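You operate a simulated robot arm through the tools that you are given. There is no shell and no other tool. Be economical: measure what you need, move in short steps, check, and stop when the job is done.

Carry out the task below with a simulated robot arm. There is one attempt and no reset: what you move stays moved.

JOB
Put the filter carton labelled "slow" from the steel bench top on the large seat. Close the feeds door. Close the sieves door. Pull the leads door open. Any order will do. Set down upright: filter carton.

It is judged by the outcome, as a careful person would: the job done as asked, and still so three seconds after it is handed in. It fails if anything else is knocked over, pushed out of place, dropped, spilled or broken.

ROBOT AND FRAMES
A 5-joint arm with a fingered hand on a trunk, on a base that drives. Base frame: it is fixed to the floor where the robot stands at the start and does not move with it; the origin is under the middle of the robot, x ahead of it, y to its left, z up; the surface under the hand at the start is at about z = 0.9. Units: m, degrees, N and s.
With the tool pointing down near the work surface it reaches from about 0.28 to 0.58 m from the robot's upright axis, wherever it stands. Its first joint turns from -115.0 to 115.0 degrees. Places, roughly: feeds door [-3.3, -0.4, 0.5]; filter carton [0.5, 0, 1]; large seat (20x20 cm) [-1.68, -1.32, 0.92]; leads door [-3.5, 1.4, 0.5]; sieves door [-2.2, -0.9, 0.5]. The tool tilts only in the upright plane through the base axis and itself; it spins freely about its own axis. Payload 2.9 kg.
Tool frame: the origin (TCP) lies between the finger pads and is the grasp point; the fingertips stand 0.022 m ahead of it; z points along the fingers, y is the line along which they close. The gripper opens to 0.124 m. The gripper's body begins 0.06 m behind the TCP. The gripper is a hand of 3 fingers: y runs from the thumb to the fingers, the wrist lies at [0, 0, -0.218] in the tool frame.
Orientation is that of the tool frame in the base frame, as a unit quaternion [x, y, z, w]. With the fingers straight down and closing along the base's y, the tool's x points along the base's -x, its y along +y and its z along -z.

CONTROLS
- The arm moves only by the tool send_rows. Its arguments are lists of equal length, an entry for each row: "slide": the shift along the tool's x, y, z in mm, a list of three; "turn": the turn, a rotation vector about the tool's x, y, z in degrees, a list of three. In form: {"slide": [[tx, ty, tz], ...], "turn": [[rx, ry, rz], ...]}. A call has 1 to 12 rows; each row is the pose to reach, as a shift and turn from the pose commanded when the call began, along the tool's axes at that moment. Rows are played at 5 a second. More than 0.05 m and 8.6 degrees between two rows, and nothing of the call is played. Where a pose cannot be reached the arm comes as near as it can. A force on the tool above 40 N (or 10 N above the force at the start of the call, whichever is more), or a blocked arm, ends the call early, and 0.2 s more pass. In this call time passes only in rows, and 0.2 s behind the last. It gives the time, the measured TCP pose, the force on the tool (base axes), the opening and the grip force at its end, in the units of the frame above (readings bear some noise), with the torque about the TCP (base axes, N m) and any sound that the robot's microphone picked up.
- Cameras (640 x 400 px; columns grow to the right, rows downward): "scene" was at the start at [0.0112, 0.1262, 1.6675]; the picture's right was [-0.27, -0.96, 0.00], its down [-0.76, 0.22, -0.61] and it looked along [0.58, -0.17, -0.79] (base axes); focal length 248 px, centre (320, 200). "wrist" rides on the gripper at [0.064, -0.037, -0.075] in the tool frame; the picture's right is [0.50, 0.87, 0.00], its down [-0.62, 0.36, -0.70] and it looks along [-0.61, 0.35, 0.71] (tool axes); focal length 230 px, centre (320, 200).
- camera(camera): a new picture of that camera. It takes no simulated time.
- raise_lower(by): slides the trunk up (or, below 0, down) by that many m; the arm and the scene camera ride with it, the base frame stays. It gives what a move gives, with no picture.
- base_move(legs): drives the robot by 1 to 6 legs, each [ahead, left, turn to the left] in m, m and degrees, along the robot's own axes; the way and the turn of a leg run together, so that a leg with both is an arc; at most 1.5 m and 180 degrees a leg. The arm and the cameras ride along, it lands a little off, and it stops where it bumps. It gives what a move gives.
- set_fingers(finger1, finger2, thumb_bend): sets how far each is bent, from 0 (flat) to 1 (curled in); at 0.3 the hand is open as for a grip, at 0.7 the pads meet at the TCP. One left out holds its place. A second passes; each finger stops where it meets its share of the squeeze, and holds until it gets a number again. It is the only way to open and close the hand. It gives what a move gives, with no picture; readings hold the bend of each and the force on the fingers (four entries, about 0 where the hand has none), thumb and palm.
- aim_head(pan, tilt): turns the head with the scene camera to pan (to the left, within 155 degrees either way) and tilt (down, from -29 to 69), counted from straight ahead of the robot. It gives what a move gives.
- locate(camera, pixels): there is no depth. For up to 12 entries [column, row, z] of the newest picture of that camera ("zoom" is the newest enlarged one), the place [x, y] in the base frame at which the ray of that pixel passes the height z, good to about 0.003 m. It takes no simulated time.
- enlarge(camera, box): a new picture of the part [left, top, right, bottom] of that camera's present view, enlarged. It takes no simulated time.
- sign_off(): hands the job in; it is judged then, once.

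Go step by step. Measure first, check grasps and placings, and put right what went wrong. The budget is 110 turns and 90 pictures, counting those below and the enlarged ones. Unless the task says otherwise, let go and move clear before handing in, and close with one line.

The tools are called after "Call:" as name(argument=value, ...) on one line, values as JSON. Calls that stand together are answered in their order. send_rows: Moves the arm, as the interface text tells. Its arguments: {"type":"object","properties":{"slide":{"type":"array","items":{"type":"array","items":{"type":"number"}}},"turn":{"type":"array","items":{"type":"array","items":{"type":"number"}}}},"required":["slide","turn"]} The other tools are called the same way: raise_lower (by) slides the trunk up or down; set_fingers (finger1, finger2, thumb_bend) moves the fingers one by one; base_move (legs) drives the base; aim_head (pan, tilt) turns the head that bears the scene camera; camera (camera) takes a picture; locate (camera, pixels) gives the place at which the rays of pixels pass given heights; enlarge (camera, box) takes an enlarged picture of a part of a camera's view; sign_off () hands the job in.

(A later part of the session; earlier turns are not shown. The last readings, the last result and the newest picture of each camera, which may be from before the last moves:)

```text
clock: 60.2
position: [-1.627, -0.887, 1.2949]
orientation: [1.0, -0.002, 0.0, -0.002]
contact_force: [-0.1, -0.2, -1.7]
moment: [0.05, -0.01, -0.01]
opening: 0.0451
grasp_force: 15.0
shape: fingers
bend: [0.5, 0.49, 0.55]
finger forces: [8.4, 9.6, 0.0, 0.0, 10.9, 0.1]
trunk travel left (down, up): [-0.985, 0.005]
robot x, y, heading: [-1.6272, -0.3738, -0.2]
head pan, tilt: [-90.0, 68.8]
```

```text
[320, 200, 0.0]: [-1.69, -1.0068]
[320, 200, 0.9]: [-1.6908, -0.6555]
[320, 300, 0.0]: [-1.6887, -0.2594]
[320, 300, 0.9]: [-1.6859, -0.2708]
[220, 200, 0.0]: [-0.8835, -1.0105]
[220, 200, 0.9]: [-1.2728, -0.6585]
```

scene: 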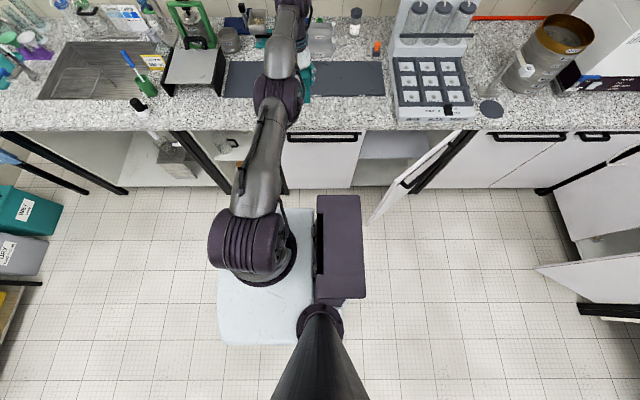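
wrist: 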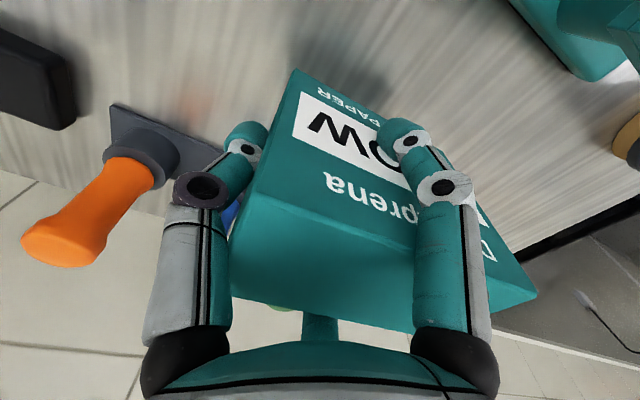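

The white plate I took for the floor base stays the same size after raising the trunk, so it rides on the trunk: half-width is about 0.26 m and I can park closer than I thought. First I must free the arm from its stretched state, so I'll tilt the tool a bit and back with a small retract.

Call:
send_rows(slide=[[0, 0, 0], [0, 0, 0], [0, 0, 0], [0, 0, 0]], turn=[[-8, 0, 0], [-16, 0, 0], [-24, 0, 0], [-30, 0, 0]])

```text
clock: 61.2
position: [-1.6282, -0.9839, 1.3521]
orientation: [0.971, -0.007, -0.022, 0.239]
contact_force: [0.0, -0.2, -0.7]
moment: [0.02, -0.01, 0.0]
opening: 0.045
grasp_force: 14.8
shape: fingers
bend: [0.5, 0.49, 0.56]
finger forces: [8.6, 9.8, 0.0, 0.1, 11.0, 0.0]
out of reach, approached as far as the arm can: row 1, 2, 3, 4
trunk travel left (down, up): [-0.985, 0.005]
robot x, y, heading: [-1.6285, -0.3714, -0.1]
head pan, tilt: [-90.0, 68.8]
```

The tilt works, but the position error persists. I'll untilt while commanding a long retract.

Call:
send_rows(slide=[[0, -37, -21], [0, -74, -43], [0, -111, -64], [0, -148, -86], [0, -185, -107], [0, -222, -128], [0, -260, -150]], turn=[[4.3, 0, 0], [8.6, 0, 0], [12.9, 0, 0], [17.2, 0, 0], [21.5, 0, 0], [25.8, 0, 0], [30, 0, 0]])

```text
clock: 62.8
position: [-1.6419, -0.8374, 1.4325]
orientation: [1.0, -0.013, 0.004, -0.028]
contact_force: [-1.1, 0.3, -1.8]
moment: [0.11, 0.0, 0.03]
opening: 0.0418
grasp_force: 13.1
shape: fingers
bend: [0.5, 0.49, 0.58]
finger forces: [7.9, 9.0, 0.0, 0.0, 8.3, 0.1]
out of reach, approached as far as the arm can: row 1, 2, 3, 4, 5, 6, 7
trunk travel left (down, up): [-0.985, 0.005]
robot x, y, heading: [-1.628, -0.3707, -0.1]
head pan, tilt: [-90.0, 68.8]
```

It's moving again (y -0.837), though now the command is too far inward. The thumb bend has crept up to 0.58, so I'll check the carton with the wrist camera too.

Call:
send_rows(slide=[[0, 45, 0], [0, 90, 0], [0, 135, 0], [0, 180, 0], [0, 225, 0], [0, 270, 0]], turn=[[0, 0, 0], [0, 0, 0], [0, 0, 0], [0, 0, 0], [0, 0, 0], [0, 0, 0]])

Call:
camera(camera="wrist")

```text
clock: 64.2
position: [-1.6351, -0.8466, 1.4212]
orientation: [1.0, -0.012, 0.002, -0.017]
contact_force: [0.2, 0.7, -2.2]
moment: [0.02, 0.01, -0.03]
opening: 0.0416
grasp_force: 13.2
shape: fingers
bend: [0.5, 0.49, 0.58]
finger forces: [8.0, 9.1, 0.1, 0.0, 8.4, 0.0]
out of reach, approached as far as the arm can: row 1, 2, 3, 4, 5, 6
trunk travel left (down, up): [-0.985, 0.005]
robot x, y, heading: [-1.6277, -0.3751, -0.2]
head pan, tilt: [-90.0, 68.8]
```

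```text
61 pictures are left
```

wrist: 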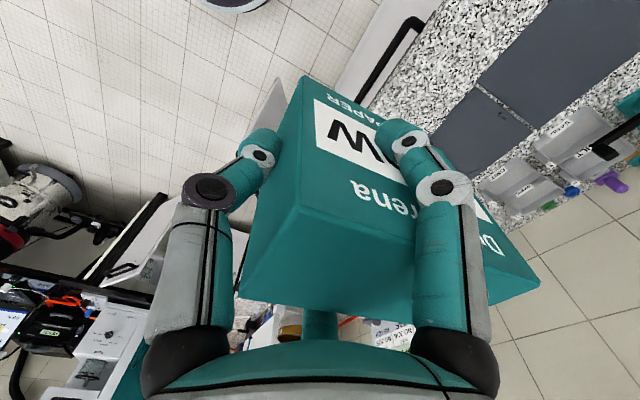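

The carton is still well held. I'll command straight down 200 mm to see whether height is what's limiting.

Call:
send_rows(slide=[[0, 0, 40], [0, 0, 80], [0, 0, 120], [0, 0, 160], [0, 0, 200]], turn=[[0, 0, 0], [0, 0, 0], [0, 0, 0], [0, 0, 0], [0, 0, 0]])

Call:
set_fingers(finger1=0.7, finger2=0.7, thumb_bend=0.7)

```text
clock: 65.4
position: [-1.6341, -0.8591, 1.3801]
orientation: [1.0, -0.013, 0.002, -0.019]
contact_force: [0.3, 0.3, -1.6]
moment: [0.07, -0.01, 0.02]
opening: 0.0414
grasp_force: 12.5
shape: fingers
bend: [0.5, 0.49, 0.58]
finger forces: [8.0, 9.1, 0.1, 0.1, 8.1, 0.1]
out of reach, approached as far as the arm can: row 1, 2, 3, 4, 5
trunk travel left (down, up): [-0.985, 0.005]
robot x, y, heading: [-1.6273, -0.3756, -0.4]
head pan, tilt: [-90.0, 68.8]
```

```text
clock: 66.4
position: [-1.6327, -0.86, 1.3791]
orientation: [1.0, -0.013, 0.001, -0.018]
contact_force: [-0.1, 0.3, -2.1]
moment: [0.06, 0.0, -0.02]
opening: 0.0368
grasp_force: 13.1
shape: fingers
bend: [0.51, 0.48, 0.61]
finger forces: [7.6, 8.7, 0.1, 0.1, 9.9, 0.1]
trunk travel left (down, up): [-0.985, 0.005]
robot x, y, heading: [-1.6253, -0.3727, 0.0]
head pan, tilt: [-90.0, 68.8]
```

It's tracking a straight-elbow arc, so the solver is likely stuck near a singularity. I'll put the command at a safely reachable point, then move it tangentially (down) to bend the elbow again.

Call:
send_rows(slide=[[0, 40, 0], [0, 80, 0], [0, 100, 40], [0, 100, 80], [0, 100, 120], [0, 100, 120], [0, 100, 120], [0, 100, 120]], turn=[[0, 0, 0], [0, 0, 0], [0, 0, 0], [0, 0, 0], [0, 0, 0], [0, 0, 0], [0, 0, 0], [0, 0, 0]])

Call:
aim_head(pan=-110, tilt=40)

Call:
camera(camera="scene")

```text
clock: 68.2
position: [-1.6291, -0.8852, 1.256]
orientation: [1.0, -0.013, 0.001, -0.018]
contact_force: [0.3, -0.2, -2.4]
moment: [0.07, -0.03, 0.0]
opening: 0.0359
grasp_force: 12.4
shape: fingers
bend: [0.51, 0.48, 0.61]
finger forces: [7.8, 8.8, 0.0, 0.0, 9.8, 0.0]
out of reach, approached as far as the arm can: row 1, 2, 3, 4, 5, 6, 7, 8
trunk travel left (down, up): [-0.985, 0.005]
robot x, y, heading: [-1.6258, -0.3752, -0.2]
head pan, tilt: [-90.0, 68.8]
```

```text
clock: 69.1
position: [-1.6306, -0.8848, 1.2557]
orientation: [1.0, -0.013, 0.002, -0.019]
contact_force: [0.4, 0.2, -1.1]
moment: [0.04, -0.01, 0.0]
opening: 0.0361
grasp_force: 13.3
shape: fingers
bend: [0.51, 0.48, 0.61]
finger forces: [7.7, 8.8, 0.0, 0.0, 9.8, 0.0]
trunk travel left (down, up): [-0.985, 0.005]
robot x, y, heading: [-1.6255, -0.3721, -0.4]
head pan, tilt: [-110.0, 40.0]
```

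```text
60 pictures are left
```

scene: 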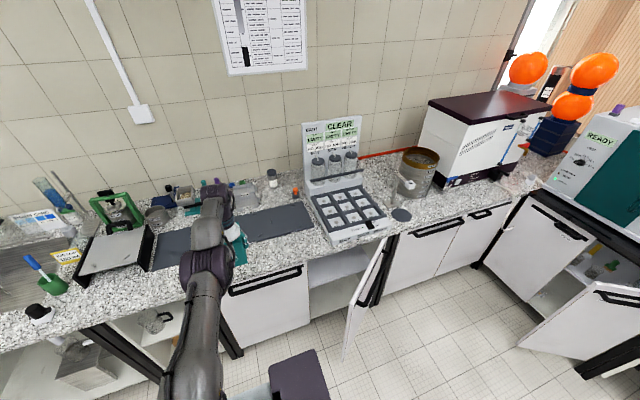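

It followed the downward move 1:1, with y held at the outer limit, so the y command may still be far outside. I'll retract in two cautious chunks.

Call:
send_rows(slide=[[0, -48, 0], [0, -96, 0], [0, -144, 0], [0, -192, 0], [0, -240, 0]], turn=[[0, 0, 0], [0, 0, 0], [0, 0, 0], [0, 0, 0], [0, 0, 0]])

```text
clock: 70.3
position: [-1.6284, -0.8819, 1.2563]
orientation: [1.0, -0.012, 0.002, -0.019]
contact_force: [-0.1, 0.1, -2.0]
moment: [0.06, -0.04, -0.01]
opening: 0.0362
grasp_force: 13.1
shape: fingers
bend: [0.51, 0.48, 0.61]
finger forces: [7.6, 8.8, 0.0, 0.0, 9.6, 0.0]
out of reach, approached as far as the arm can: row 1, 2, 3, 4, 5
trunk travel left (down, up): [-0.985, 0.005]
robot x, y, heading: [-1.631, -0.3716, -0.3]
head pan, tilt: [-110.0, 40.0]
```

By my bookkeeping the nominal command is now near reach 0.17 m at z 0.98. I'll command it to the known good relative pose (reach ≈0.385 m, z ≈1.378), which the arm held before.

Call:
send_rows(slide=[[0, 21.5, -40], [0, 43, -80], [0, 64.5, -120], [0, 86, -160], [0, 107.5, -200], [0, 129, -240], [0, 150.5, -280], [0, 172, -320], [0, 193.5, -360], [0, 215, -398], [0, 215, -398], [0, 215, -398]], turn=[[0, 0, 0], [0, 0, 0], [0, 0, 0], [0, 0, 0], [0, 0, 0], [0, 0, 0], [0, 0, 0], [0, 0, 0], [0, 0, 0], [0, 0, 0], [0, 0, 0], [0, 0, 0]])

```text
clock: 72.9
position: [-1.5966, -0.8262, 1.4738]
orientation: [1.0, -0.013, 0.001, -0.02]
contact_force: [-0.4, -0.6, -2.3]
moment: [0.07, -0.02, 0.0]
opening: 0.0343
grasp_force: 12.7
shape: fingers
bend: [0.51, 0.48, 0.63]
finger forces: [7.6, 8.7, 0.0, 0.0, 9.0, 0.1]
out of reach, approached as far as the arm can: row 1, 2, 3, 4, 5, 6, 7, 8, 9, 10, 11, 12
trunk travel left (down, up): [-0.985, 0.005]
robot x, y, heading: [-1.6279, -0.3736, -0.3]
head pan, tilt: [-110.0, 40.0]
```

It's still on the same arc. A sideways test will show how far out the commanded point really is: a 90 mm x-shift gives a swing in inverse proportion to its radius.

Call:
send_rows(slide=[[45, 0, 0], [90, 0, 0], [90, 0, 0], [90, 0, 0]], turn=[[0, 0, 0], [0, 0, 0], [0, 0, 0], [0, 0, 0]])

```text
clock: 73.9
position: [-1.508, -0.8243, 1.4703]
orientation: [1.0, -0.013, -0.003, -0.024]
contact_force: [-0.6, 0.3, -1.9]
moment: [0.11, 0.03, 0.03]
opening: 0.0343
grasp_force: 12.9
shape: fingers
bend: [0.51, 0.48, 0.63]
finger forces: [7.7, 8.6, 0.1, 0.0, 8.8, 0.0]
out of reach, approached as far as the arm can: row 2, 3, 4
trunk travel left (down, up): [-0.985, 0.005]
robot x, y, heading: [-1.6293, -0.3758, -0.1]
head pan, tilt: [-110.0, 40.0]
```

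The command does follow the arm; only inward targets fail, as at a straight-elbow singularity. Going straight down in small steps from this high point should bend the elbow gradually.

Call:
send_rows(slide=[[0, 0, 12], [0, 0, 24], [0, 0, 36], [0, 0, 48], [0, 0, 60], [0, 0, 72], [0, 0, 84], [0, 0, 96], [0, 0, 108], [0, 0, 120], [0, 0, 132], [0, 0, 144]], turn=[[0, 0, 0], [0, 0, 0], [0, 0, 0], [0, 0, 0], [0, 0, 0], [0, 0, 0], [0, 0, 0], [0, 0, 0], [0, 0, 0], [0, 0, 0], [0, 0, 0], [0, 0, 0]])

```text
clock: 76.5
position: [-1.5133, -0.8179, 1.3263]
orientation: [1.0, -0.013, -0.004, -0.023]
contact_force: [1.1, -0.1, -2.5]
moment: [0.12, -0.02, 0.01]
opening: 0.0341
grasp_force: 12.6
shape: fingers
bend: [0.51, 0.48, 0.63]
finger forces: [7.7, 8.7, 0.1, 0.0, 8.5, 0.0]
trunk travel left (down, up): [-0.985, 0.005]
robot x, y, heading: [-1.629, -0.3731, -0.4]
head pan, tilt: [-110.0, 40.0]
```

It's unlocked and within reach again. I'll lower the trunk back, check the grip, and drive closer (0.05 back, 0.28 right), leaving margin.

Call:
raise_lower(by=-0.19)

Call:
camera(camera="wrist")

Call:
base_move(legs=[[-0.05, -0.28, 0.3]])

Call:
aim_head(pan=-95, tilt=69)

Call:
camera(camera="scene")

```text
clock: 78.6
position: [-1.5128, -0.8167, 1.1358]
orientation: [1.0, -0.012, -0.003, -0.023]
contact_force: [0.0, -0.3, -2.3]
moment: [0.08, 0.0, -0.01]
opening: 0.0343
grasp_force: 12.2
shape: fingers
bend: [0.51, 0.48, 0.63]
finger forces: [7.8, 8.6, 0.1, 0.0, 8.5, 0.0]
trunk travel left (down, up): [-0.795, 0.195]
robot x, y, heading: [-1.628, -0.3757, -0.2]
head pan, tilt: [-110.0, 40.0]
```

```text
59 pictures are left
```

wrist: 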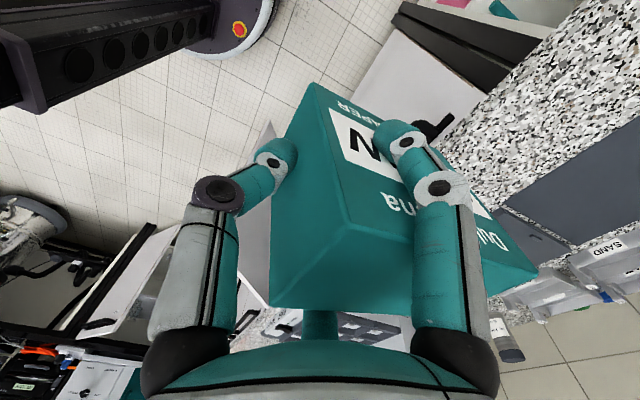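

```text
clock: 80.5
position: [-1.5598, -1.0961, 1.1371]
orientation: [1.0, -0.01, -0.003, -0.023]
contact_force: [0.4, 0.2, -1.2]
moment: [0.09, -0.03, -0.02]
opening: 0.0338
grasp_force: 12.8
shape: fingers
bend: [0.51, 0.48, 0.63]
finger forces: [7.8, 8.7, 0.0, 0.0, 8.5, 0.1]
trunk travel left (down, up): [-0.795, 0.195]
robot x, y, heading: [-1.6812, -0.647, -0.1]
head pan, tilt: [-110.0, 40.0]
```

```text
clock: 81.5
position: [-1.5597, -1.0956, 1.1368]
orientation: [1.0, -0.01, -0.003, -0.023]
contact_force: [-0.5, -0.4, -2.5]
moment: [0.05, -0.01, -0.02]
opening: 0.0339
grasp_force: 12.3
shape: fingers
bend: [0.51, 0.48, 0.63]
finger forces: [7.8, 8.6, 0.1, 0.1, 8.4, 0.0]
trunk travel left (down, up): [-0.795, 0.195]
robot x, y, heading: [-1.6768, -0.6515, 0.3]
head pan, tilt: [-95.0, 68.8]
```

```text
58 pictures are left
```

scene: 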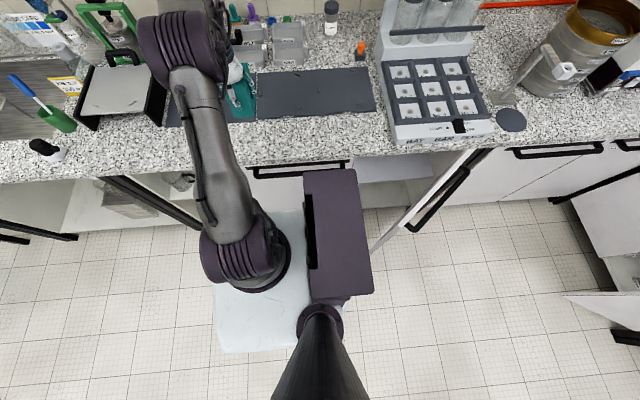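

The carton has crept a little in the grip but is still firm. I'll measure the door handle and counter edge beside my plate to see how much closer I can go.

Call:
locate(camera="scene", pixels=[[300, 176, 0.8], [300, 176, 0.75], [300, 162, 0.8], [300, 150, 0.88], [290, 211, 0.68], [217, 300, 0.68], [320, 200, 0.0], [320, 200, 0.9], [300, 350, 0.68]])

Call:
enlarge(camera="scene", box=[200, 120, 440, 270])

```text
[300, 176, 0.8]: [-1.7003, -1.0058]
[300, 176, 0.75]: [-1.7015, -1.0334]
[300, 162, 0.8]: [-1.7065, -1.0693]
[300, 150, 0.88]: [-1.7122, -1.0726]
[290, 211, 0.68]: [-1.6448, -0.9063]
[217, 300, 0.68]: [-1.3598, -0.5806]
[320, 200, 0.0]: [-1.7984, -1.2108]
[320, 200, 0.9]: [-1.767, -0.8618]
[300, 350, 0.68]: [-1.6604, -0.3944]
```

```text
2.67 times, centred on (320, 195) of scene
```

zoom: 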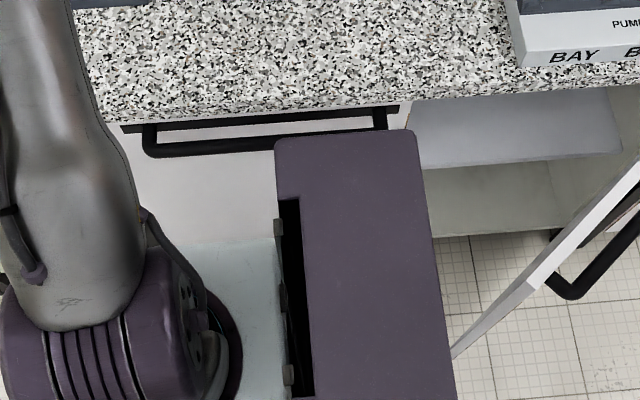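

The plate edge is at y ≈ -0.906 and the handle at ≈ -1.0, so 0.065 m more is safe. I'll move and then re-measure the carton in hand.

Call:
base_move(legs=[[0, -0.07, 0]])

Call:
camera(camera="wrist")

Call:
locate(camera="wrist", pixels=[[347, 225, 1.175], [270, 303, 1.175], [535, 268, 1.175], [310, 85, 1.075], [320, 200, 0.9], [320, 200, 1.1]])

Call:
camera(camera="scene")

```text
clock: 82.5
position: [-1.56, -1.1649, 1.1368]
orientation: [1.0, -0.009, -0.004, -0.023]
contact_force: [0.5, 0.1, -1.3]
moment: [0.1, 0.02, 0.02]
opening: 0.0343
grasp_force: 12.5
shape: fingers
bend: [0.51, 0.48, 0.63]
finger forces: [7.7, 8.6, 0.1, 0.0, 8.5, 0.1]
trunk travel left (down, up): [-0.795, 0.195]
robot x, y, heading: [-1.6765, -0.7225, 0.0]
head pan, tilt: [-95.0, 68.8]
```

```text
56 pictures are left
```

wrist: 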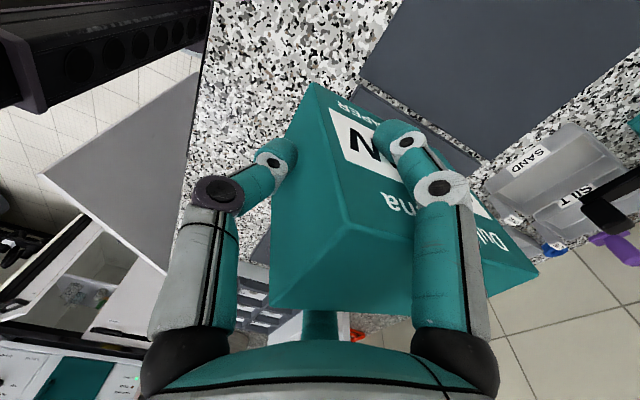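

```text
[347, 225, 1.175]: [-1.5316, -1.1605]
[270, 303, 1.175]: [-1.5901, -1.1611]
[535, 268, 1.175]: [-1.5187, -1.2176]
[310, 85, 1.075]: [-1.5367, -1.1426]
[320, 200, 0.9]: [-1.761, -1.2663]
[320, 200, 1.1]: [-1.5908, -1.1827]
```

```text
55 pictures are left
```

scene: 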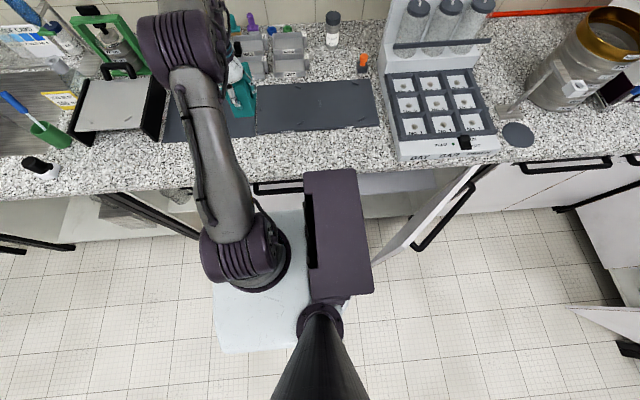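

From the wrist picture the carton droops about 10° outward-down in the grip (near top corner at z ≈1.175, far one ≈1.155). Tilting the tool outward about 10.5° will level it and gain reach, so I'll do that while lowering to z ≈1.04 and shifting -0.095 in x.

Call:
send_rows(slide=[[-24, 5, 24], [-48, 10, 48], [-72, 15, 72], [-95, 19, 96]], turn=[[-2.6, 0, 0], [-5.3, 0, 0], [-8, 0, 0], [-10.6, 0, 0]])

Call:
camera(camera="wrist")

Call:
aim_head(pan=-110, tilt=50)

Call:
camera(camera="scene")

```text
clock: 83.5
position: [-1.6563, -1.1785, 1.04]
orientation: [0.998, -0.01, -0.005, 0.07]
contact_force: [0.1, 0.4, -1.8]
moment: [0.07, 0.0, -0.01]
opening: 0.0339
grasp_force: 12.3
shape: fingers
bend: [0.51, 0.48, 0.63]
finger forces: [7.8, 8.8, 0.1, 0.0, 8.3, 0.0]
trunk travel left (down, up): [-0.795, 0.195]
robot x, y, heading: [-1.677, -0.7203, -0.0]
head pan, tilt: [-95.0, 68.8]
```

```text
54 pictures are left
```

wrist: 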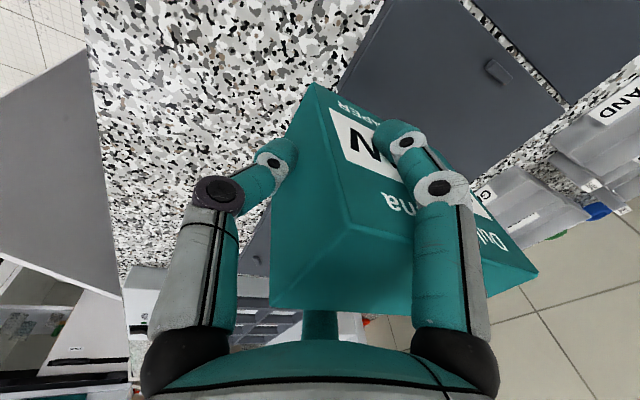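

```text
clock: 84.3
position: [-1.6556, -1.1775, 1.041]
orientation: [0.998, -0.01, -0.005, 0.069]
contact_force: [-0.5, 0.2, -2.3]
moment: [0.1, 0.01, 0.0]
opening: 0.0339
grasp_force: 12.7
shape: fingers
bend: [0.51, 0.48, 0.63]
finger forces: [7.8, 8.6, 0.1, 0.1, 8.4, 0.0]
trunk travel left (down, up): [-0.795, 0.195]
robot x, y, heading: [-1.6754, -0.7224, 0.0]
head pan, tilt: [-110.0, 50.0]
```

```text
53 pictures are left
```

scene: 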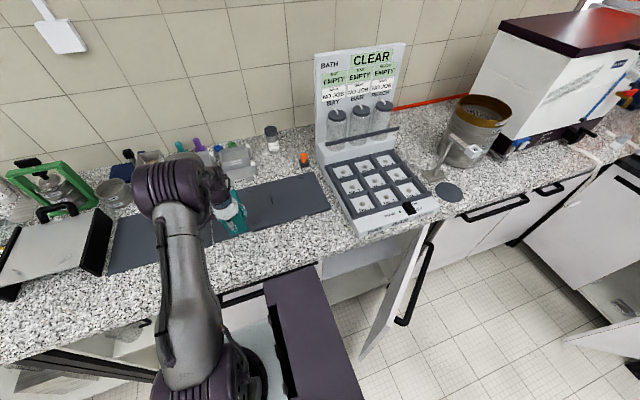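

I'll check the carton's levelness now with its corners at matching heights.

Call:
locate(camera="wrist", pixels=[[347, 225, 1.075], [270, 303, 1.075], [535, 268, 1.075], [310, 85, 0.975], [347, 225, 1.07], [535, 268, 1.065], [495, 68, 0.92]])

Call:
enlarge(camera="scene", box=[180, 140, 340, 260])

```text
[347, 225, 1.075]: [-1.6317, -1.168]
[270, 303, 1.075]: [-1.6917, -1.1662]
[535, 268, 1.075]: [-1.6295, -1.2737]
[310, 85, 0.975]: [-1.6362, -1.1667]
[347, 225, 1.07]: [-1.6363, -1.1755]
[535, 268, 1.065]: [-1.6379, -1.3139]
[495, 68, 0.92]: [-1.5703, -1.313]
```

```text
3.33 times, centred on (260, 200) of scene
```

zoom: 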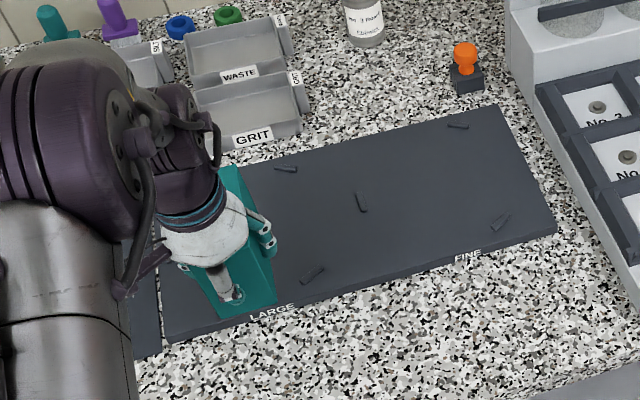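

The carton is level: both top corners at z 1.075, bottom ≈0.975, centre at (-1.661,-1.221). I'll extend 78 mm outward and lower to just above the seat.

Call:
send_rows(slide=[[0, 25, 7], [0, 50, 14], [0, 76, 21], [0, 73, 42], [0, 70.5, 58]], turn=[[0, 0, 0], [0, 0, 0], [0, 0, 0], [0, 0, 0], [0, 0, 0]])

Call:
camera(camera="wrist")

Call:
enlarge(camera="scene", box=[180, 140, 340, 260])

```text
clock: 85.5
position: [-1.6579, -1.2573, 0.9936]
orientation: [0.998, -0.009, -0.004, 0.069]
contact_force: [-0.4, 0.0, -1.8]
moment: [0.13, -0.01, 0.01]
opening: 0.0337
grasp_force: 12.5
shape: fingers
bend: [0.51, 0.48, 0.63]
finger forces: [7.9, 8.6, 0.0, 0.1, 8.3, 0.0]
trunk travel left (down, up): [-0.795, 0.195]
robot x, y, heading: [-1.6798, -0.7242, 0.4]
head pan, tilt: [-110.0, 50.0]
```

```text
51 pictures are left
```

wrist: 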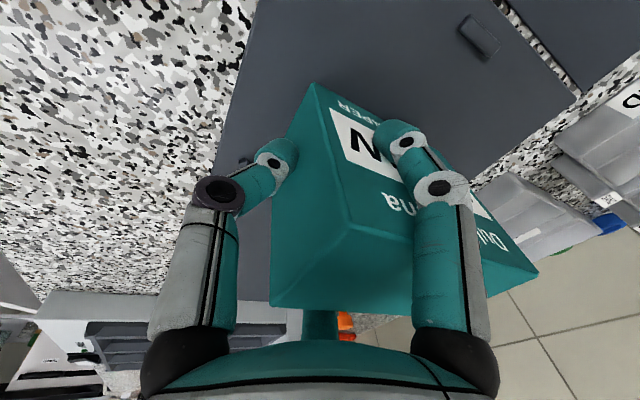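

```text
3.33 times, centred on (260, 200) of scene
```

zoom: 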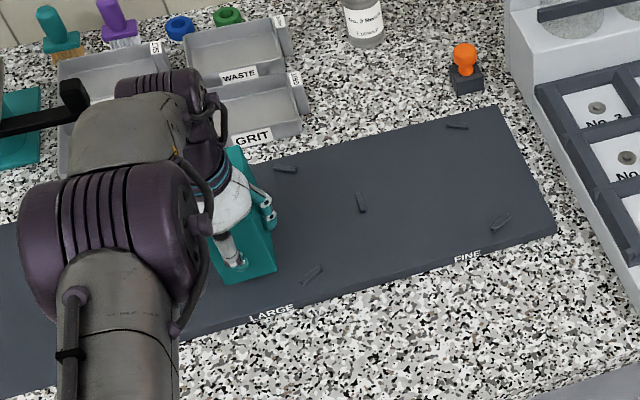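

In position with the bottom about 8 mm above the plate. I'll lower 8 mm.

Call:
send_rows(slide=[[0, -0.5, 3], [0, -0.8, 6], [0, -1.1, 8]], turn=[[0, 0, 0], [0, 0, 0], [0, 0, 0]])

```text
clock: 86.3
position: [-1.6569, -1.2553, 0.9846]
orientation: [0.997, -0.009, -0.005, 0.07]
contact_force: [0.4, 0.9, -1.7]
moment: [0.06, -0.01, 0.02]
opening: 0.0338
grasp_force: 12.5
shape: fingers
bend: [0.51, 0.48, 0.63]
finger forces: [8.0, 8.6, 0.1, 0.0, 8.3, 0.0]
trunk travel left (down, up): [-0.795, 0.195]
robot x, y, heading: [-1.6777, -0.7236, -0.1]
head pan, tilt: [-110.0, 50.0]
```

No contact yet (still -1.7 N), so I'll lower a few mm more.

Call:
send_rows(slide=[[0, -0.3, 2], [0, -0.6, 4]], turn=[[0, 0, 0], [0, 0, 0]])

```text
clock: 86.9
position: [-1.6578, -1.2562, 0.9821]
orientation: [0.998, -0.009, -0.004, 0.069]
contact_force: [0.4, -0.7, -2.2]
moment: [0.08, -0.03, 0.01]
opening: 0.0337
grasp_force: 12.7
shape: fingers
bend: [0.51, 0.48, 0.63]
finger forces: [7.9, 8.6, 0.1, 0.0, 8.3, 0.0]
trunk travel left (down, up): [-0.795, 0.195]
robot x, y, heading: [-1.6762, -0.7225, 0.2]
head pan, tilt: [-110.0, 50.0]
```

Call:
send_rows(slide=[[0, -0.3, 2], [0, -0.6, 4]], turn=[[0, 0, 0], [0, 0, 0]])

Call:
enlarge(camera="wrist", box=[220, 60, 420, 200])

```text
clock: 87.5
position: [-1.6576, -1.2557, 0.9779]
orientation: [0.997, -0.01, -0.004, 0.071]
contact_force: [-1.2, -1.8, 4.9]
moment: [0.08, -0.15, 0.03]
opening: 0.0338
grasp_force: 13.9
shape: fingers
bend: [0.51, 0.48, 0.64]
finger forces: [7.4, 9.7, 0.1, 0.0, 9.5, 0.0]
trunk travel left (down, up): [-0.795, 0.195]
robot x, y, heading: [-1.6766, -0.7232, 0.2]
head pan, tilt: [-110.0, 50.0]
```

```text
2.86 times, centred on (320, 130) of wrist
```

zoom: 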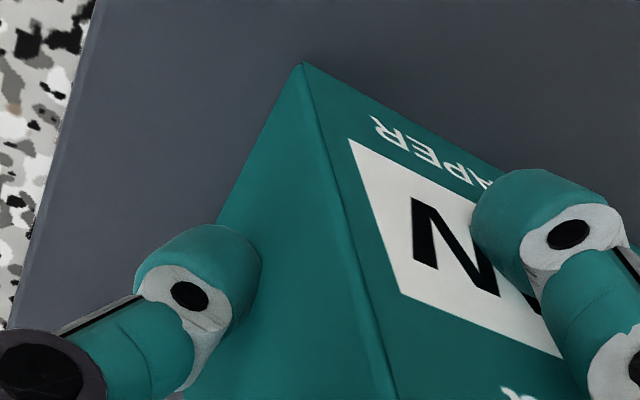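

Contact: the force turned to +4.9 N, so the carton is seated. I'll release it.

Call:
set_fingers(finger1=0.3, finger2=0.3, thumb_bend=0.3)

Call:
camera(camera="wrist")

```text
clock: 88.5
position: [-1.6576, -1.2559, 0.9777]
orientation: [0.998, -0.01, -0.004, 0.07]
contact_force: [-0.5, 0.7, -0.3]
moment: [0.01, 0.04, 0.0]
opening: 0.1037
grasp_force: 0.1
shape: fingers
bend: [0.3, 0.3, 0.3]
finger forces: [0.0, 0.0, 0.0, 0.0, 0.0, 0.0]
trunk travel left (down, up): [-0.795, 0.195]
robot x, y, heading: [-1.6748, -0.7238, 0.1]
head pan, tilt: [-110.0, 50.0]
```

```text
48 pictures are left
```

wrist: 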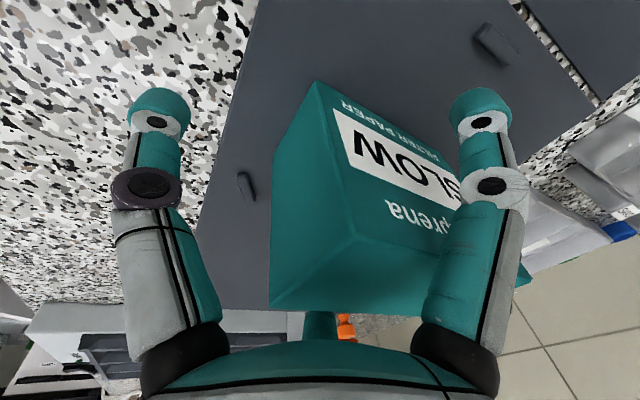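

Released with no forces left. I'll back out along the tool axis, then retract.

Call:
send_rows(slide=[[0, -2, -30], [0, -4, -60], [0, -8, -90], [0, -12, -125], [0, -50, -150], [0, -90, -165], [0, -130, -175], [0, -170, -180]], turn=[[0, 0, 0], [0, 0, 0], [0, 0, 0], [0, 0, 0], [2, 0, 0], [4, 0, 0], [6, 0, 0], [8, 0, 0]])

Call:
enlarge(camera="scene", box=[180, 130, 340, 250])

```text
clock: 90.3
position: [-1.653, -1.0593, 1.1323]
orientation: [1.0, -0.009, 0.001, 0.001]
contact_force: [-0.5, 0.6, -0.1]
moment: [0.0, 0.0, -0.02]
opening: 0.1037
grasp_force: 0.0
shape: fingers
bend: [0.3, 0.3, 0.3]
finger forces: [0.1, 0.0, 0.0, 0.0, 0.0, 0.0]
trunk travel left (down, up): [-0.795, 0.195]
robot x, y, heading: [-1.6742, -0.7196, 0.2]
head pan, tilt: [-110.0, 50.0]
```

```text
3.33 times, centred on (260, 190) of scene
```

zoom: 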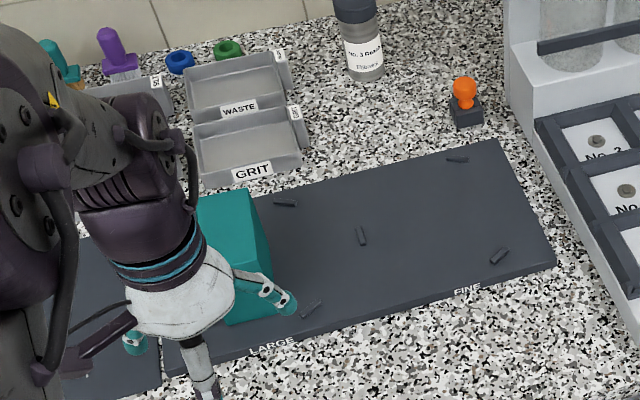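

The carton stands upright on the LARGE seat. Next is the sieves door: I'll back away from the counter, then drive to face it from its outer side, with fingers closed.

Call:
base_move(legs=[[0, 0.56, 0], [-0.5, 0, 0]])

Call:
set_fingers(finger1=0.7, finger2=0.7, thumb_bend=0.7)

Call:
send_rows(slide=[[0, 31.1, 17.8], [0, 61.5, 31.1], [0, 90.8, 40.2], [0, 118.1, 45.2], [0, 143, 46.5], [0, 165, 44.4], [0, 183.7, 39.5], [0, 198.5, 32.1], [0, 209.3, 22.8], [0, 215.9, 12.3], [0, 218, 2]], turn=[[-8.2, 0, 0], [-16.4, 0, 0], [-24.6, 0, 0], [-32.8, 0, 0], [-41, 0, 0], [-49.2, 0, 0], [-57.4, 0, 0], [-65.6, 0, 0], [-73.8, 0, 0], [-82, 0, 0], [-90, 0, 0]])

Call:
aim_head(pan=-90, tilt=50)

Call:
camera(camera="scene")

```text
clock: 96.0
position: [-2.1493, -0.5031, 1.1313]
orientation: [1.0, -0.009, 0.0, 0.0]
contact_force: [-0.6, 0.8, 0.5]
moment: [-0.03, 0.01, 0.01]
opening: 0.1036
grasp_force: 0.0
shape: fingers
bend: [0.3, 0.3, 0.3]
finger forces: [0.0, 0.1, 0.0, 0.1, 0.1, 0.1]
trunk travel left (down, up): [-0.795, 0.195]
robot x, y, heading: [-2.1748, -0.1631, -0.0]
head pan, tilt: [-110.0, 50.0]
```

```text
clock: 97.0
position: [-2.1492, -0.5037, 1.1324]
orientation: [1.0, -0.01, 0.0, -0.001]
contact_force: [-0.4, 0.5, -0.4]
moment: [0.02, 0.0, 0.0]
opening: 0.0
grasp_force: 0.0
shape: fingers
bend: [0.69, 0.69, 0.7]
finger forces: [0.0, 0.1, 0.1, 0.0, 0.0, 0.0]
trunk travel left (down, up): [-0.795, 0.195]
robot x, y, heading: [-2.1762, -0.1681, 0.2]
head pan, tilt: [-110.0, 50.0]
```

```text
clock: 99.4
position: [-2.1327, -0.7209, 1.1306]
orientation: [0.706, -0.013, -0.012, 0.708]
contact_force: [0.2, 0.6, -0.2]
moment: [-0.01, -0.02, -0.01]
opening: 0.0
grasp_force: 0.2
shape: fingers
bend: [0.69, 0.69, 0.7]
finger forces: [0.0, 0.0, 0.1, 0.0, 0.0, 0.1]
out of reach, approached as far as the arm can: row 2, 3, 4, 5, 6, 7, 8, 9, 10, 11
trunk travel left (down, up): [-0.795, 0.195]
robot x, y, heading: [-2.1703, -0.1643, 0.2]
head pan, tilt: [-110.0, 50.0]
```

```text
clock: 100.2
position: [-2.1314, -0.7219, 1.1298]
orientation: [0.707, -0.012, -0.012, 0.707]
contact_force: [0.9, -0.1, 0.6]
moment: [-0.01, 0.02, -0.02]
opening: 0.0
grasp_force: 0.0
shape: fingers
bend: [0.69, 0.69, 0.7]
finger forces: [0.0, 0.0, 0.0, 0.1, 0.1, 0.1]
trunk travel left (down, up): [-0.795, 0.195]
robot x, y, heading: [-2.1716, -0.1634, 0.1]
head pan, tilt: [-90.0, 50.0]
```

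```text
46 pictures are left
```

scene: 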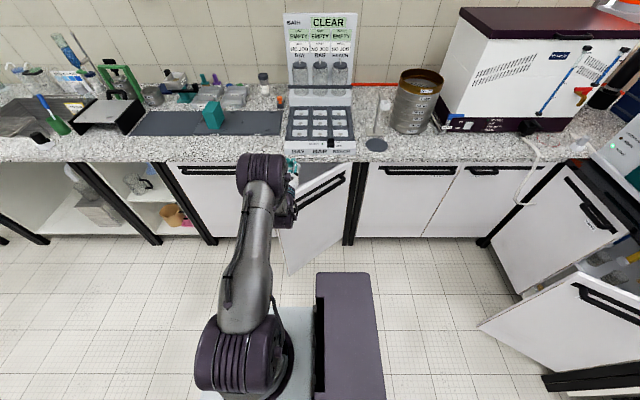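

The tool is horizontal and the carton is visible upright on its seat at (213,112). I'll measure the door: tip bottom (289,275), hinge bottom (345,243), and the handle.

Call:
locate(camera="scene", pixels=[[289, 275, 0.12], [289, 275, 0.2], [345, 242, 0.12], [352, 165, 0.85], [345, 175, 0.8], [300, 212, 0.8], [483, 328, 0.12], [557, 372, 0.12], [572, 275, 0.85], [491, 245, 0.12]])

Call:
enlarge(camera="scene", box=[230, 130, 390, 290])

```text
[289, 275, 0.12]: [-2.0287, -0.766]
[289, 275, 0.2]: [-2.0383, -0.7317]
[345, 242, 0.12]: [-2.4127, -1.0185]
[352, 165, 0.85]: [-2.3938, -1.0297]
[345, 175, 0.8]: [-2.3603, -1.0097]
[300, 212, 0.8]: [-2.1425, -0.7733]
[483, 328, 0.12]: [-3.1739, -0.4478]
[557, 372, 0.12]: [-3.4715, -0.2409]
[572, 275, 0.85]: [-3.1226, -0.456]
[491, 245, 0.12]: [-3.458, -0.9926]
```

```text
2.50 times, centred on (310, 210) of scene
```

zoom: 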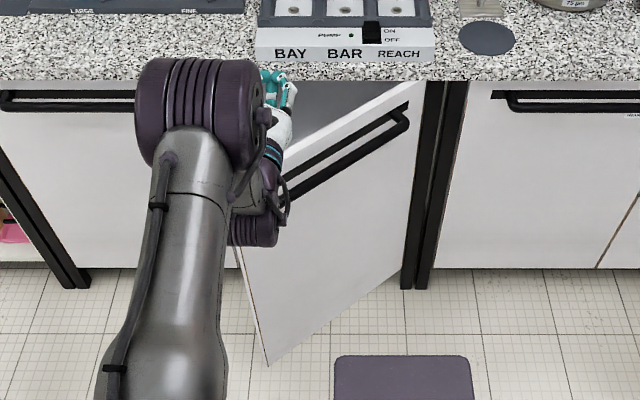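

Hinge is at (-2.39,-1.02) and the tip at (-2.03,-0.76), about 36° open. I'll back off 6 cm, lower the trunk so the fist is below the handle at z ≈0.57, and look.

Call:
base_move(legs=[[0, 0.06, 0]])

Call:
raise_lower(by=-0.55)

Call:
aim_head(pan=-95, tilt=30)

Call:
camera(camera="scene")

```text
clock: 101.2
position: [-2.1313, -0.6604, 1.1318]
orientation: [0.707, -0.012, -0.012, 0.707]
contact_force: [-0.1, 0.2, -0.3]
moment: [0.02, -0.02, -0.02]
opening: 0.0
grasp_force: 0.1
shape: fingers
bend: [0.69, 0.69, 0.7]
finger forces: [0.0, 0.1, 0.0, 0.0, 0.0, 0.0]
trunk travel left (down, up): [-0.795, 0.195]
robot x, y, heading: [-2.1726, -0.1043, 0.1]
head pan, tilt: [-90.0, 50.0]
```

```text
refused: -0.55 is not a number from -0.4 to 0.4
```

```text
clock: 102.0
position: [-2.1318, -0.6625, 1.1304]
orientation: [0.707, -0.013, -0.012, 0.707]
contact_force: [1.0, 0.1, 0.1]
moment: [-0.01, 0.02, 0.0]
opening: 0.0001
grasp_force: 0.2
shape: fingers
bend: [0.69, 0.69, 0.7]
finger forces: [0.0, 0.0, 0.0, 0.1, 0.0, 0.0]
trunk travel left (down, up): [-0.795, 0.195]
robot x, y, heading: [-2.1696, -0.104, 0.2]
head pan, tilt: [-95.0, 30.0]
```

```text
44 pictures are left
```

scene: 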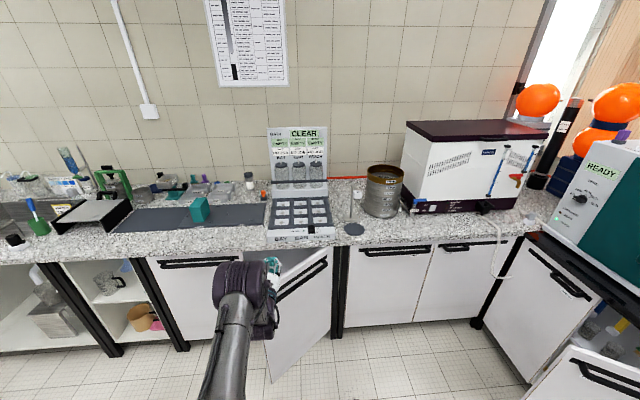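

The trunk moves at most 0.4 at a time, so I'll lower in two parts.

Call:
raise_lower(by=-0.3)

Call:
raise_lower(by=-0.25)

Call:
aim_head(pan=-95, tilt=35)

Call:
camera(camera="scene")

```text
clock: 105.0
position: [-2.1321, -0.661, 0.8303]
orientation: [0.708, -0.012, -0.012, 0.706]
contact_force: [-0.2, 0.0, 0.1]
moment: [0.01, 0.0, 0.0]
opening: 0.0
grasp_force: 0.0
shape: fingers
bend: [0.69, 0.69, 0.7]
finger forces: [0.1, 0.0, 0.1, 0.0, 0.0, 0.0]
trunk travel left (down, up): [-0.495, 0.495]
robot x, y, heading: [-2.1733, -0.1013, -0.1]
head pan, tilt: [-95.0, 30.0]
```

```text
clock: 107.6
position: [-2.1314, -0.6619, 0.581]
orientation: [0.707, -0.012, -0.012, 0.707]
contact_force: [-0.5, -0.4, -0.5]
moment: [-0.01, 0.0, 0.01]
opening: 0.0
grasp_force: 0.0
shape: fingers
bend: [0.69, 0.69, 0.7]
finger forces: [0.1, 0.1, 0.0, 0.0, 0.1, 0.0]
trunk travel left (down, up): [-0.245, 0.745]
robot x, y, heading: [-2.1737, -0.1047, 0.2]
head pan, tilt: [-95.0, 30.0]
```

```text
clock: 108.3
position: [-2.1317, -0.6621, 0.5805]
orientation: [0.707, -0.012, -0.012, 0.707]
contact_force: [-0.1, -0.3, -0.3]
moment: [-0.02, -0.03, 0.01]
opening: 0.0002
grasp_force: 0.1
shape: fingers
bend: [0.69, 0.69, 0.7]
finger forces: [0.1, 0.0, 0.0, 0.0, 0.0, 0.0]
trunk travel left (down, up): [-0.245, 0.745]
robot x, y, heading: [-2.1731, -0.1059, 0.1]
head pan, tilt: [-95.0, 35.0]
```

```text
43 pictures are left
```

scene: 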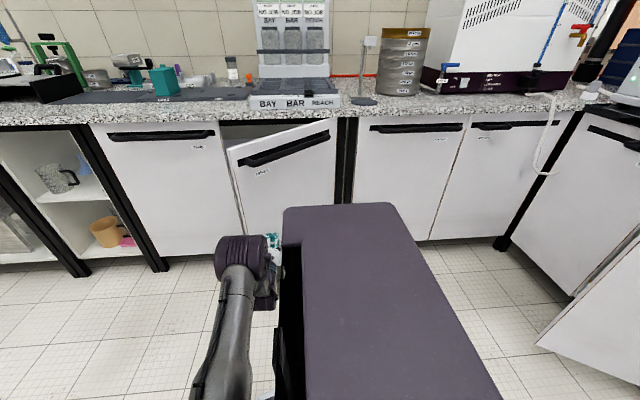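

The fist is in front of the door, below its handle. I'll drive right in steps to push the door shut.

Call:
base_move(legs=[[0, -0.15, 0], [0, -0.12, 0]])

Call:
camera(camera="scene")

```text
clock: 110.5
position: [-2.1325, -0.9309, 0.5806]
orientation: [0.707, -0.014, -0.013, 0.707]
contact_force: [-0.7, 0.0, 0.9]
moment: [-0.03, 0.0, 0.0]
opening: 0.0001
grasp_force: 0.0
shape: fingers
bend: [0.7, 0.69, 0.7]
finger forces: [0.1, 0.0, 0.0, 0.0, 0.0, 0.1]
trunk travel left (down, up): [-0.245, 0.745]
robot x, y, heading: [-2.1701, -0.3745, -0.1]
head pan, tilt: [-95.0, 35.0]
```

```text
42 pictures are left
```

scene: 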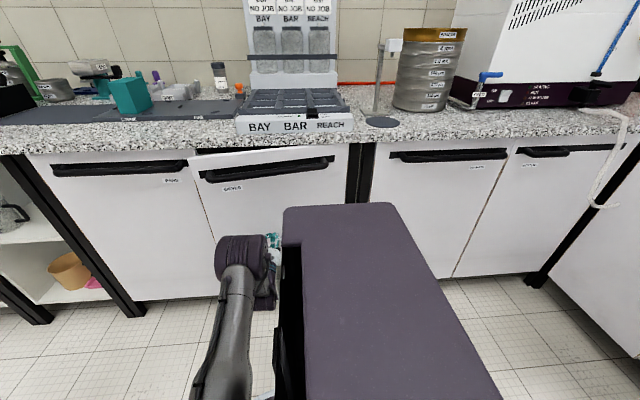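

The door is nearly shut. I'll go a bit further.

Call:
base_move(legs=[[0, -0.05, 0]])

Call:
enlarge(camera="scene", box=[120, 110, 420, 300])

```text
clock: 111.4
position: [-2.1329, -0.9808, 0.5802]
orientation: [0.707, -0.013, -0.013, 0.707]
contact_force: [-0.2, 0.6, 0.2]
moment: [-0.03, 0.02, -0.01]
opening: 0.0
grasp_force: 0.1
shape: fingers
bend: [0.7, 0.69, 0.7]
finger forces: [0.0, 0.0, 0.1, 0.0, 0.0, 0.0]
trunk travel left (down, up): [-0.245, 0.745]
robot x, y, heading: [-2.1683, -0.4248, -0.0]
head pan, tilt: [-95.0, 35.0]
```

```text
2.11 times, centred on (270, 205) of scene
```

zoom: 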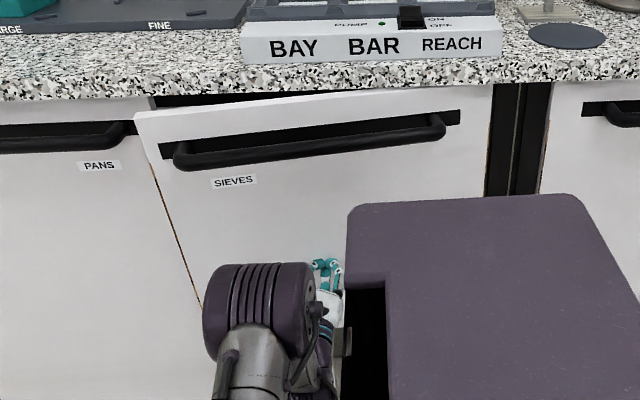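

The SIEVES door still has a gap. I'll push 4 cm more in two steps.

Call:
base_move(legs=[[0, -0.025, 0]])

Call:
base_move(legs=[[0, -0.02, 0]])

Call:
enlarge(camera="scene", box=[120, 110, 420, 300])

```text
clock: 112.2
position: [-2.1333, -1.0062, 0.5811]
orientation: [0.707, -0.014, -0.013, 0.707]
contact_force: [1.1, 0.0, 0.2]
moment: [0.03, -0.02, 0.0]
opening: 0.0001
grasp_force: 0.0
shape: fingers
bend: [0.7, 0.69, 0.7]
finger forces: [0.1, 0.0, 0.0, 0.1, 0.0, 0.0]
trunk travel left (down, up): [-0.245, 0.745]
robot x, y, heading: [-2.1735, -0.4474, -0.0]
head pan, tilt: [-95.0, 35.0]
```

```text
clock: 113.0
position: [-2.1323, -1.026, 0.5812]
orientation: [0.708, -0.013, -0.013, 0.706]
contact_force: [0.4, 0.3, -0.4]
moment: [0.01, -0.05, -0.02]
opening: 0.0001
grasp_force: 0.1
shape: fingers
bend: [0.7, 0.69, 0.7]
finger forces: [0.1, 0.0, 0.1, 0.0, 0.0, 0.0]
trunk travel left (down, up): [-0.245, 0.745]
robot x, y, heading: [-2.172, -0.469, -0.0]
head pan, tilt: [-95.0, 35.0]
```

```text
2.11 times, centred on (270, 205) of scene
```

zoom: 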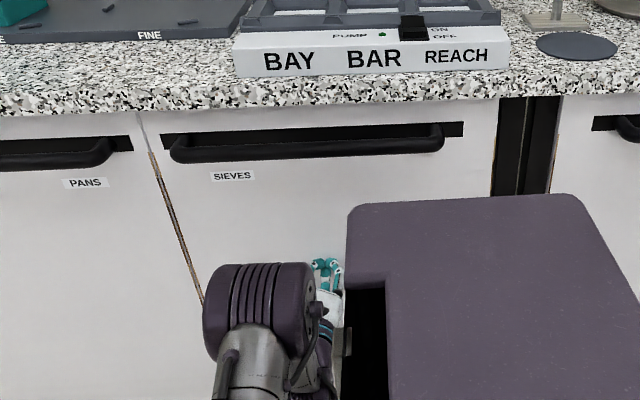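

It looks almost flush but I haven't felt a stop. I'll push another 1.5 cm.

Call:
base_move(legs=[[0, -0.015, 0]])

Call:
enlarge(camera="scene", box=[120, 110, 420, 300])

```text
clock: 113.8
position: [-2.1331, -1.0302, 0.5787]
orientation: [0.708, -0.013, -0.013, 0.706]
contact_force: [-0.2, 18.2, 4.2]
moment: [-0.08, 0.0, 0.03]
opening: 0.0001
grasp_force: 15.0
shape: fingers
bend: [0.71, 0.71, 0.71]
finger forces: [10.1, 9.3, 0.0, 0.0, 10.8, 0.1]
trunk travel left (down, up): [-0.245, 0.745]
robot x, y, heading: [-2.1694, -0.4766, -0.3]
head pan, tilt: [-95.0, 35.0]
stopped in leg 1: the force on the tool passed its limit at 61 N (the readings are from after the stop); the commanded pose is now the measured one
```

```text
2.11 times, centred on (270, 205) of scene
```

zoom: 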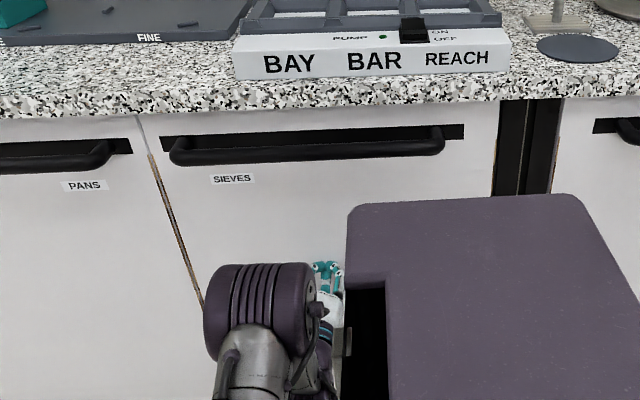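

The sieves door is shut: the push met a firm stop and the door is flush. I'll back off, turn right 90° so the arm points at the back-wall cabinets, and look at the feeds door.

Call:
base_move(legs=[[0, 0.3, 0], [0, 0, -90]])

Call:
aim_head(pan=-90, tilt=25)

Call:
camera(camera="scene")

```text
clock: 119.7
position: [-2.7284, -0.2157, 0.5775]
orientation: [-0.492, 0.512, 0.508, -0.487]
contact_force: [0.0, -0.2, 1.0]
moment: [0.0, -0.04, -0.01]
opening: 0.0
grasp_force: 0.2
shape: fingers
bend: [0.7, 0.69, 0.7]
finger forces: [0.1, 0.1, 0.0, 0.0, 0.0, 0.1]
trunk travel left (down, up): [-0.245, 0.745]
robot x, y, heading: [-2.171, -0.1776, -90.1]
head pan, tilt: [-95.0, 35.0]
```

```text
clock: 120.4
position: [-2.728, -0.2151, 0.5776]
orientation: [-0.492, 0.513, 0.507, -0.488]
contact_force: [-0.5, -0.9, -0.1]
moment: [0.0, -0.03, 0.01]
opening: 0.0
grasp_force: 0.1
shape: fingers
bend: [0.7, 0.69, 0.7]
finger forces: [0.0, 0.0, 0.0, 0.1, 0.0, 0.0]
trunk travel left (down, up): [-0.245, 0.745]
robot x, y, heading: [-2.1723, -0.1749, -90.1]
head pan, tilt: [-90.0, 25.0]
```

```text
38 pictures are left
```

scene: 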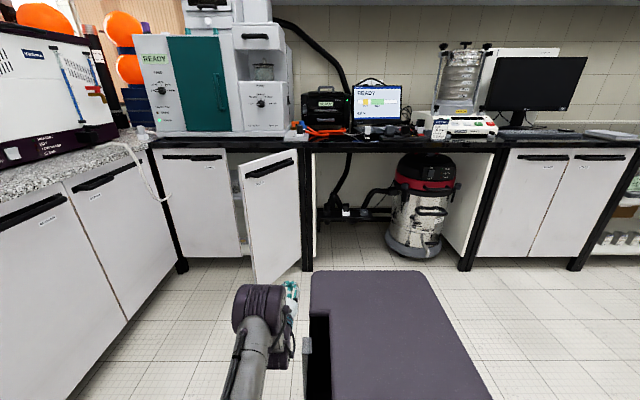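

Call:
locate(camera="scene", pixels=[[257, 284, 0.12], [301, 266, 0.12], [238, 160, 0.85], [298, 150, 0.85], [307, 268, 0.0], [241, 257, 0.12], [478, 272, 0.0], [515, 170, 0.8], [570, 170, 0.8], [530, 257, 0.12]])

Call:
enlarge(camera="scene", box=[440, 120, 640, 290])

Call:
enlarge(camera="scene", box=[140, 120, 340, 310])

```text
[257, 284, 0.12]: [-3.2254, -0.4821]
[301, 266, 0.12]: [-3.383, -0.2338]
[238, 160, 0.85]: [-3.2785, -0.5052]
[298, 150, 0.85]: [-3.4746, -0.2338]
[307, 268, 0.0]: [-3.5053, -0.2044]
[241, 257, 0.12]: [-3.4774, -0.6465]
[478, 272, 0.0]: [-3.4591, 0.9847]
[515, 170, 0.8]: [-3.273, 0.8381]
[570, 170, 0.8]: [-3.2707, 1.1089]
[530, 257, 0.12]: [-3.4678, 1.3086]
```

```text
2.35 times, centred on (540, 205) of scene
```

zoom: 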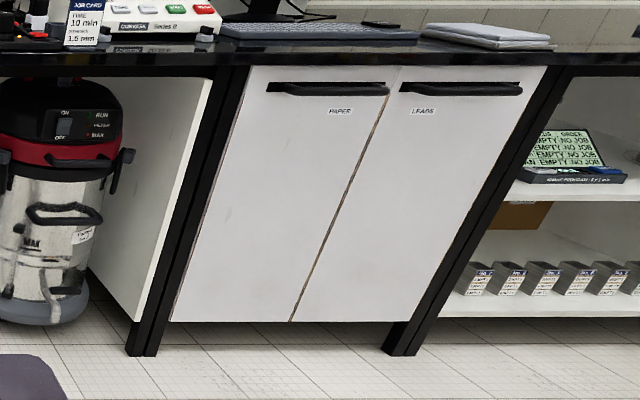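

```text
2.11 times, centred on (240, 215) of scene
```

zoom: 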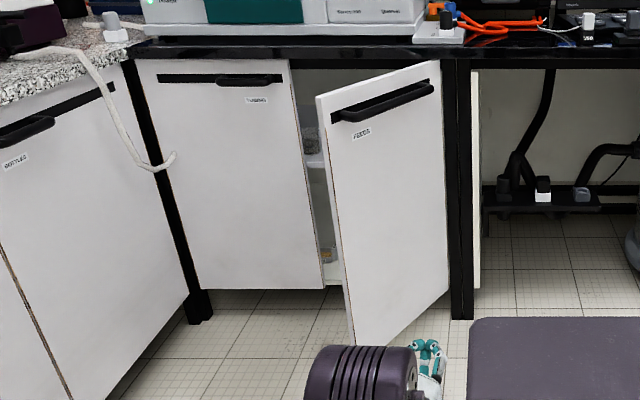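

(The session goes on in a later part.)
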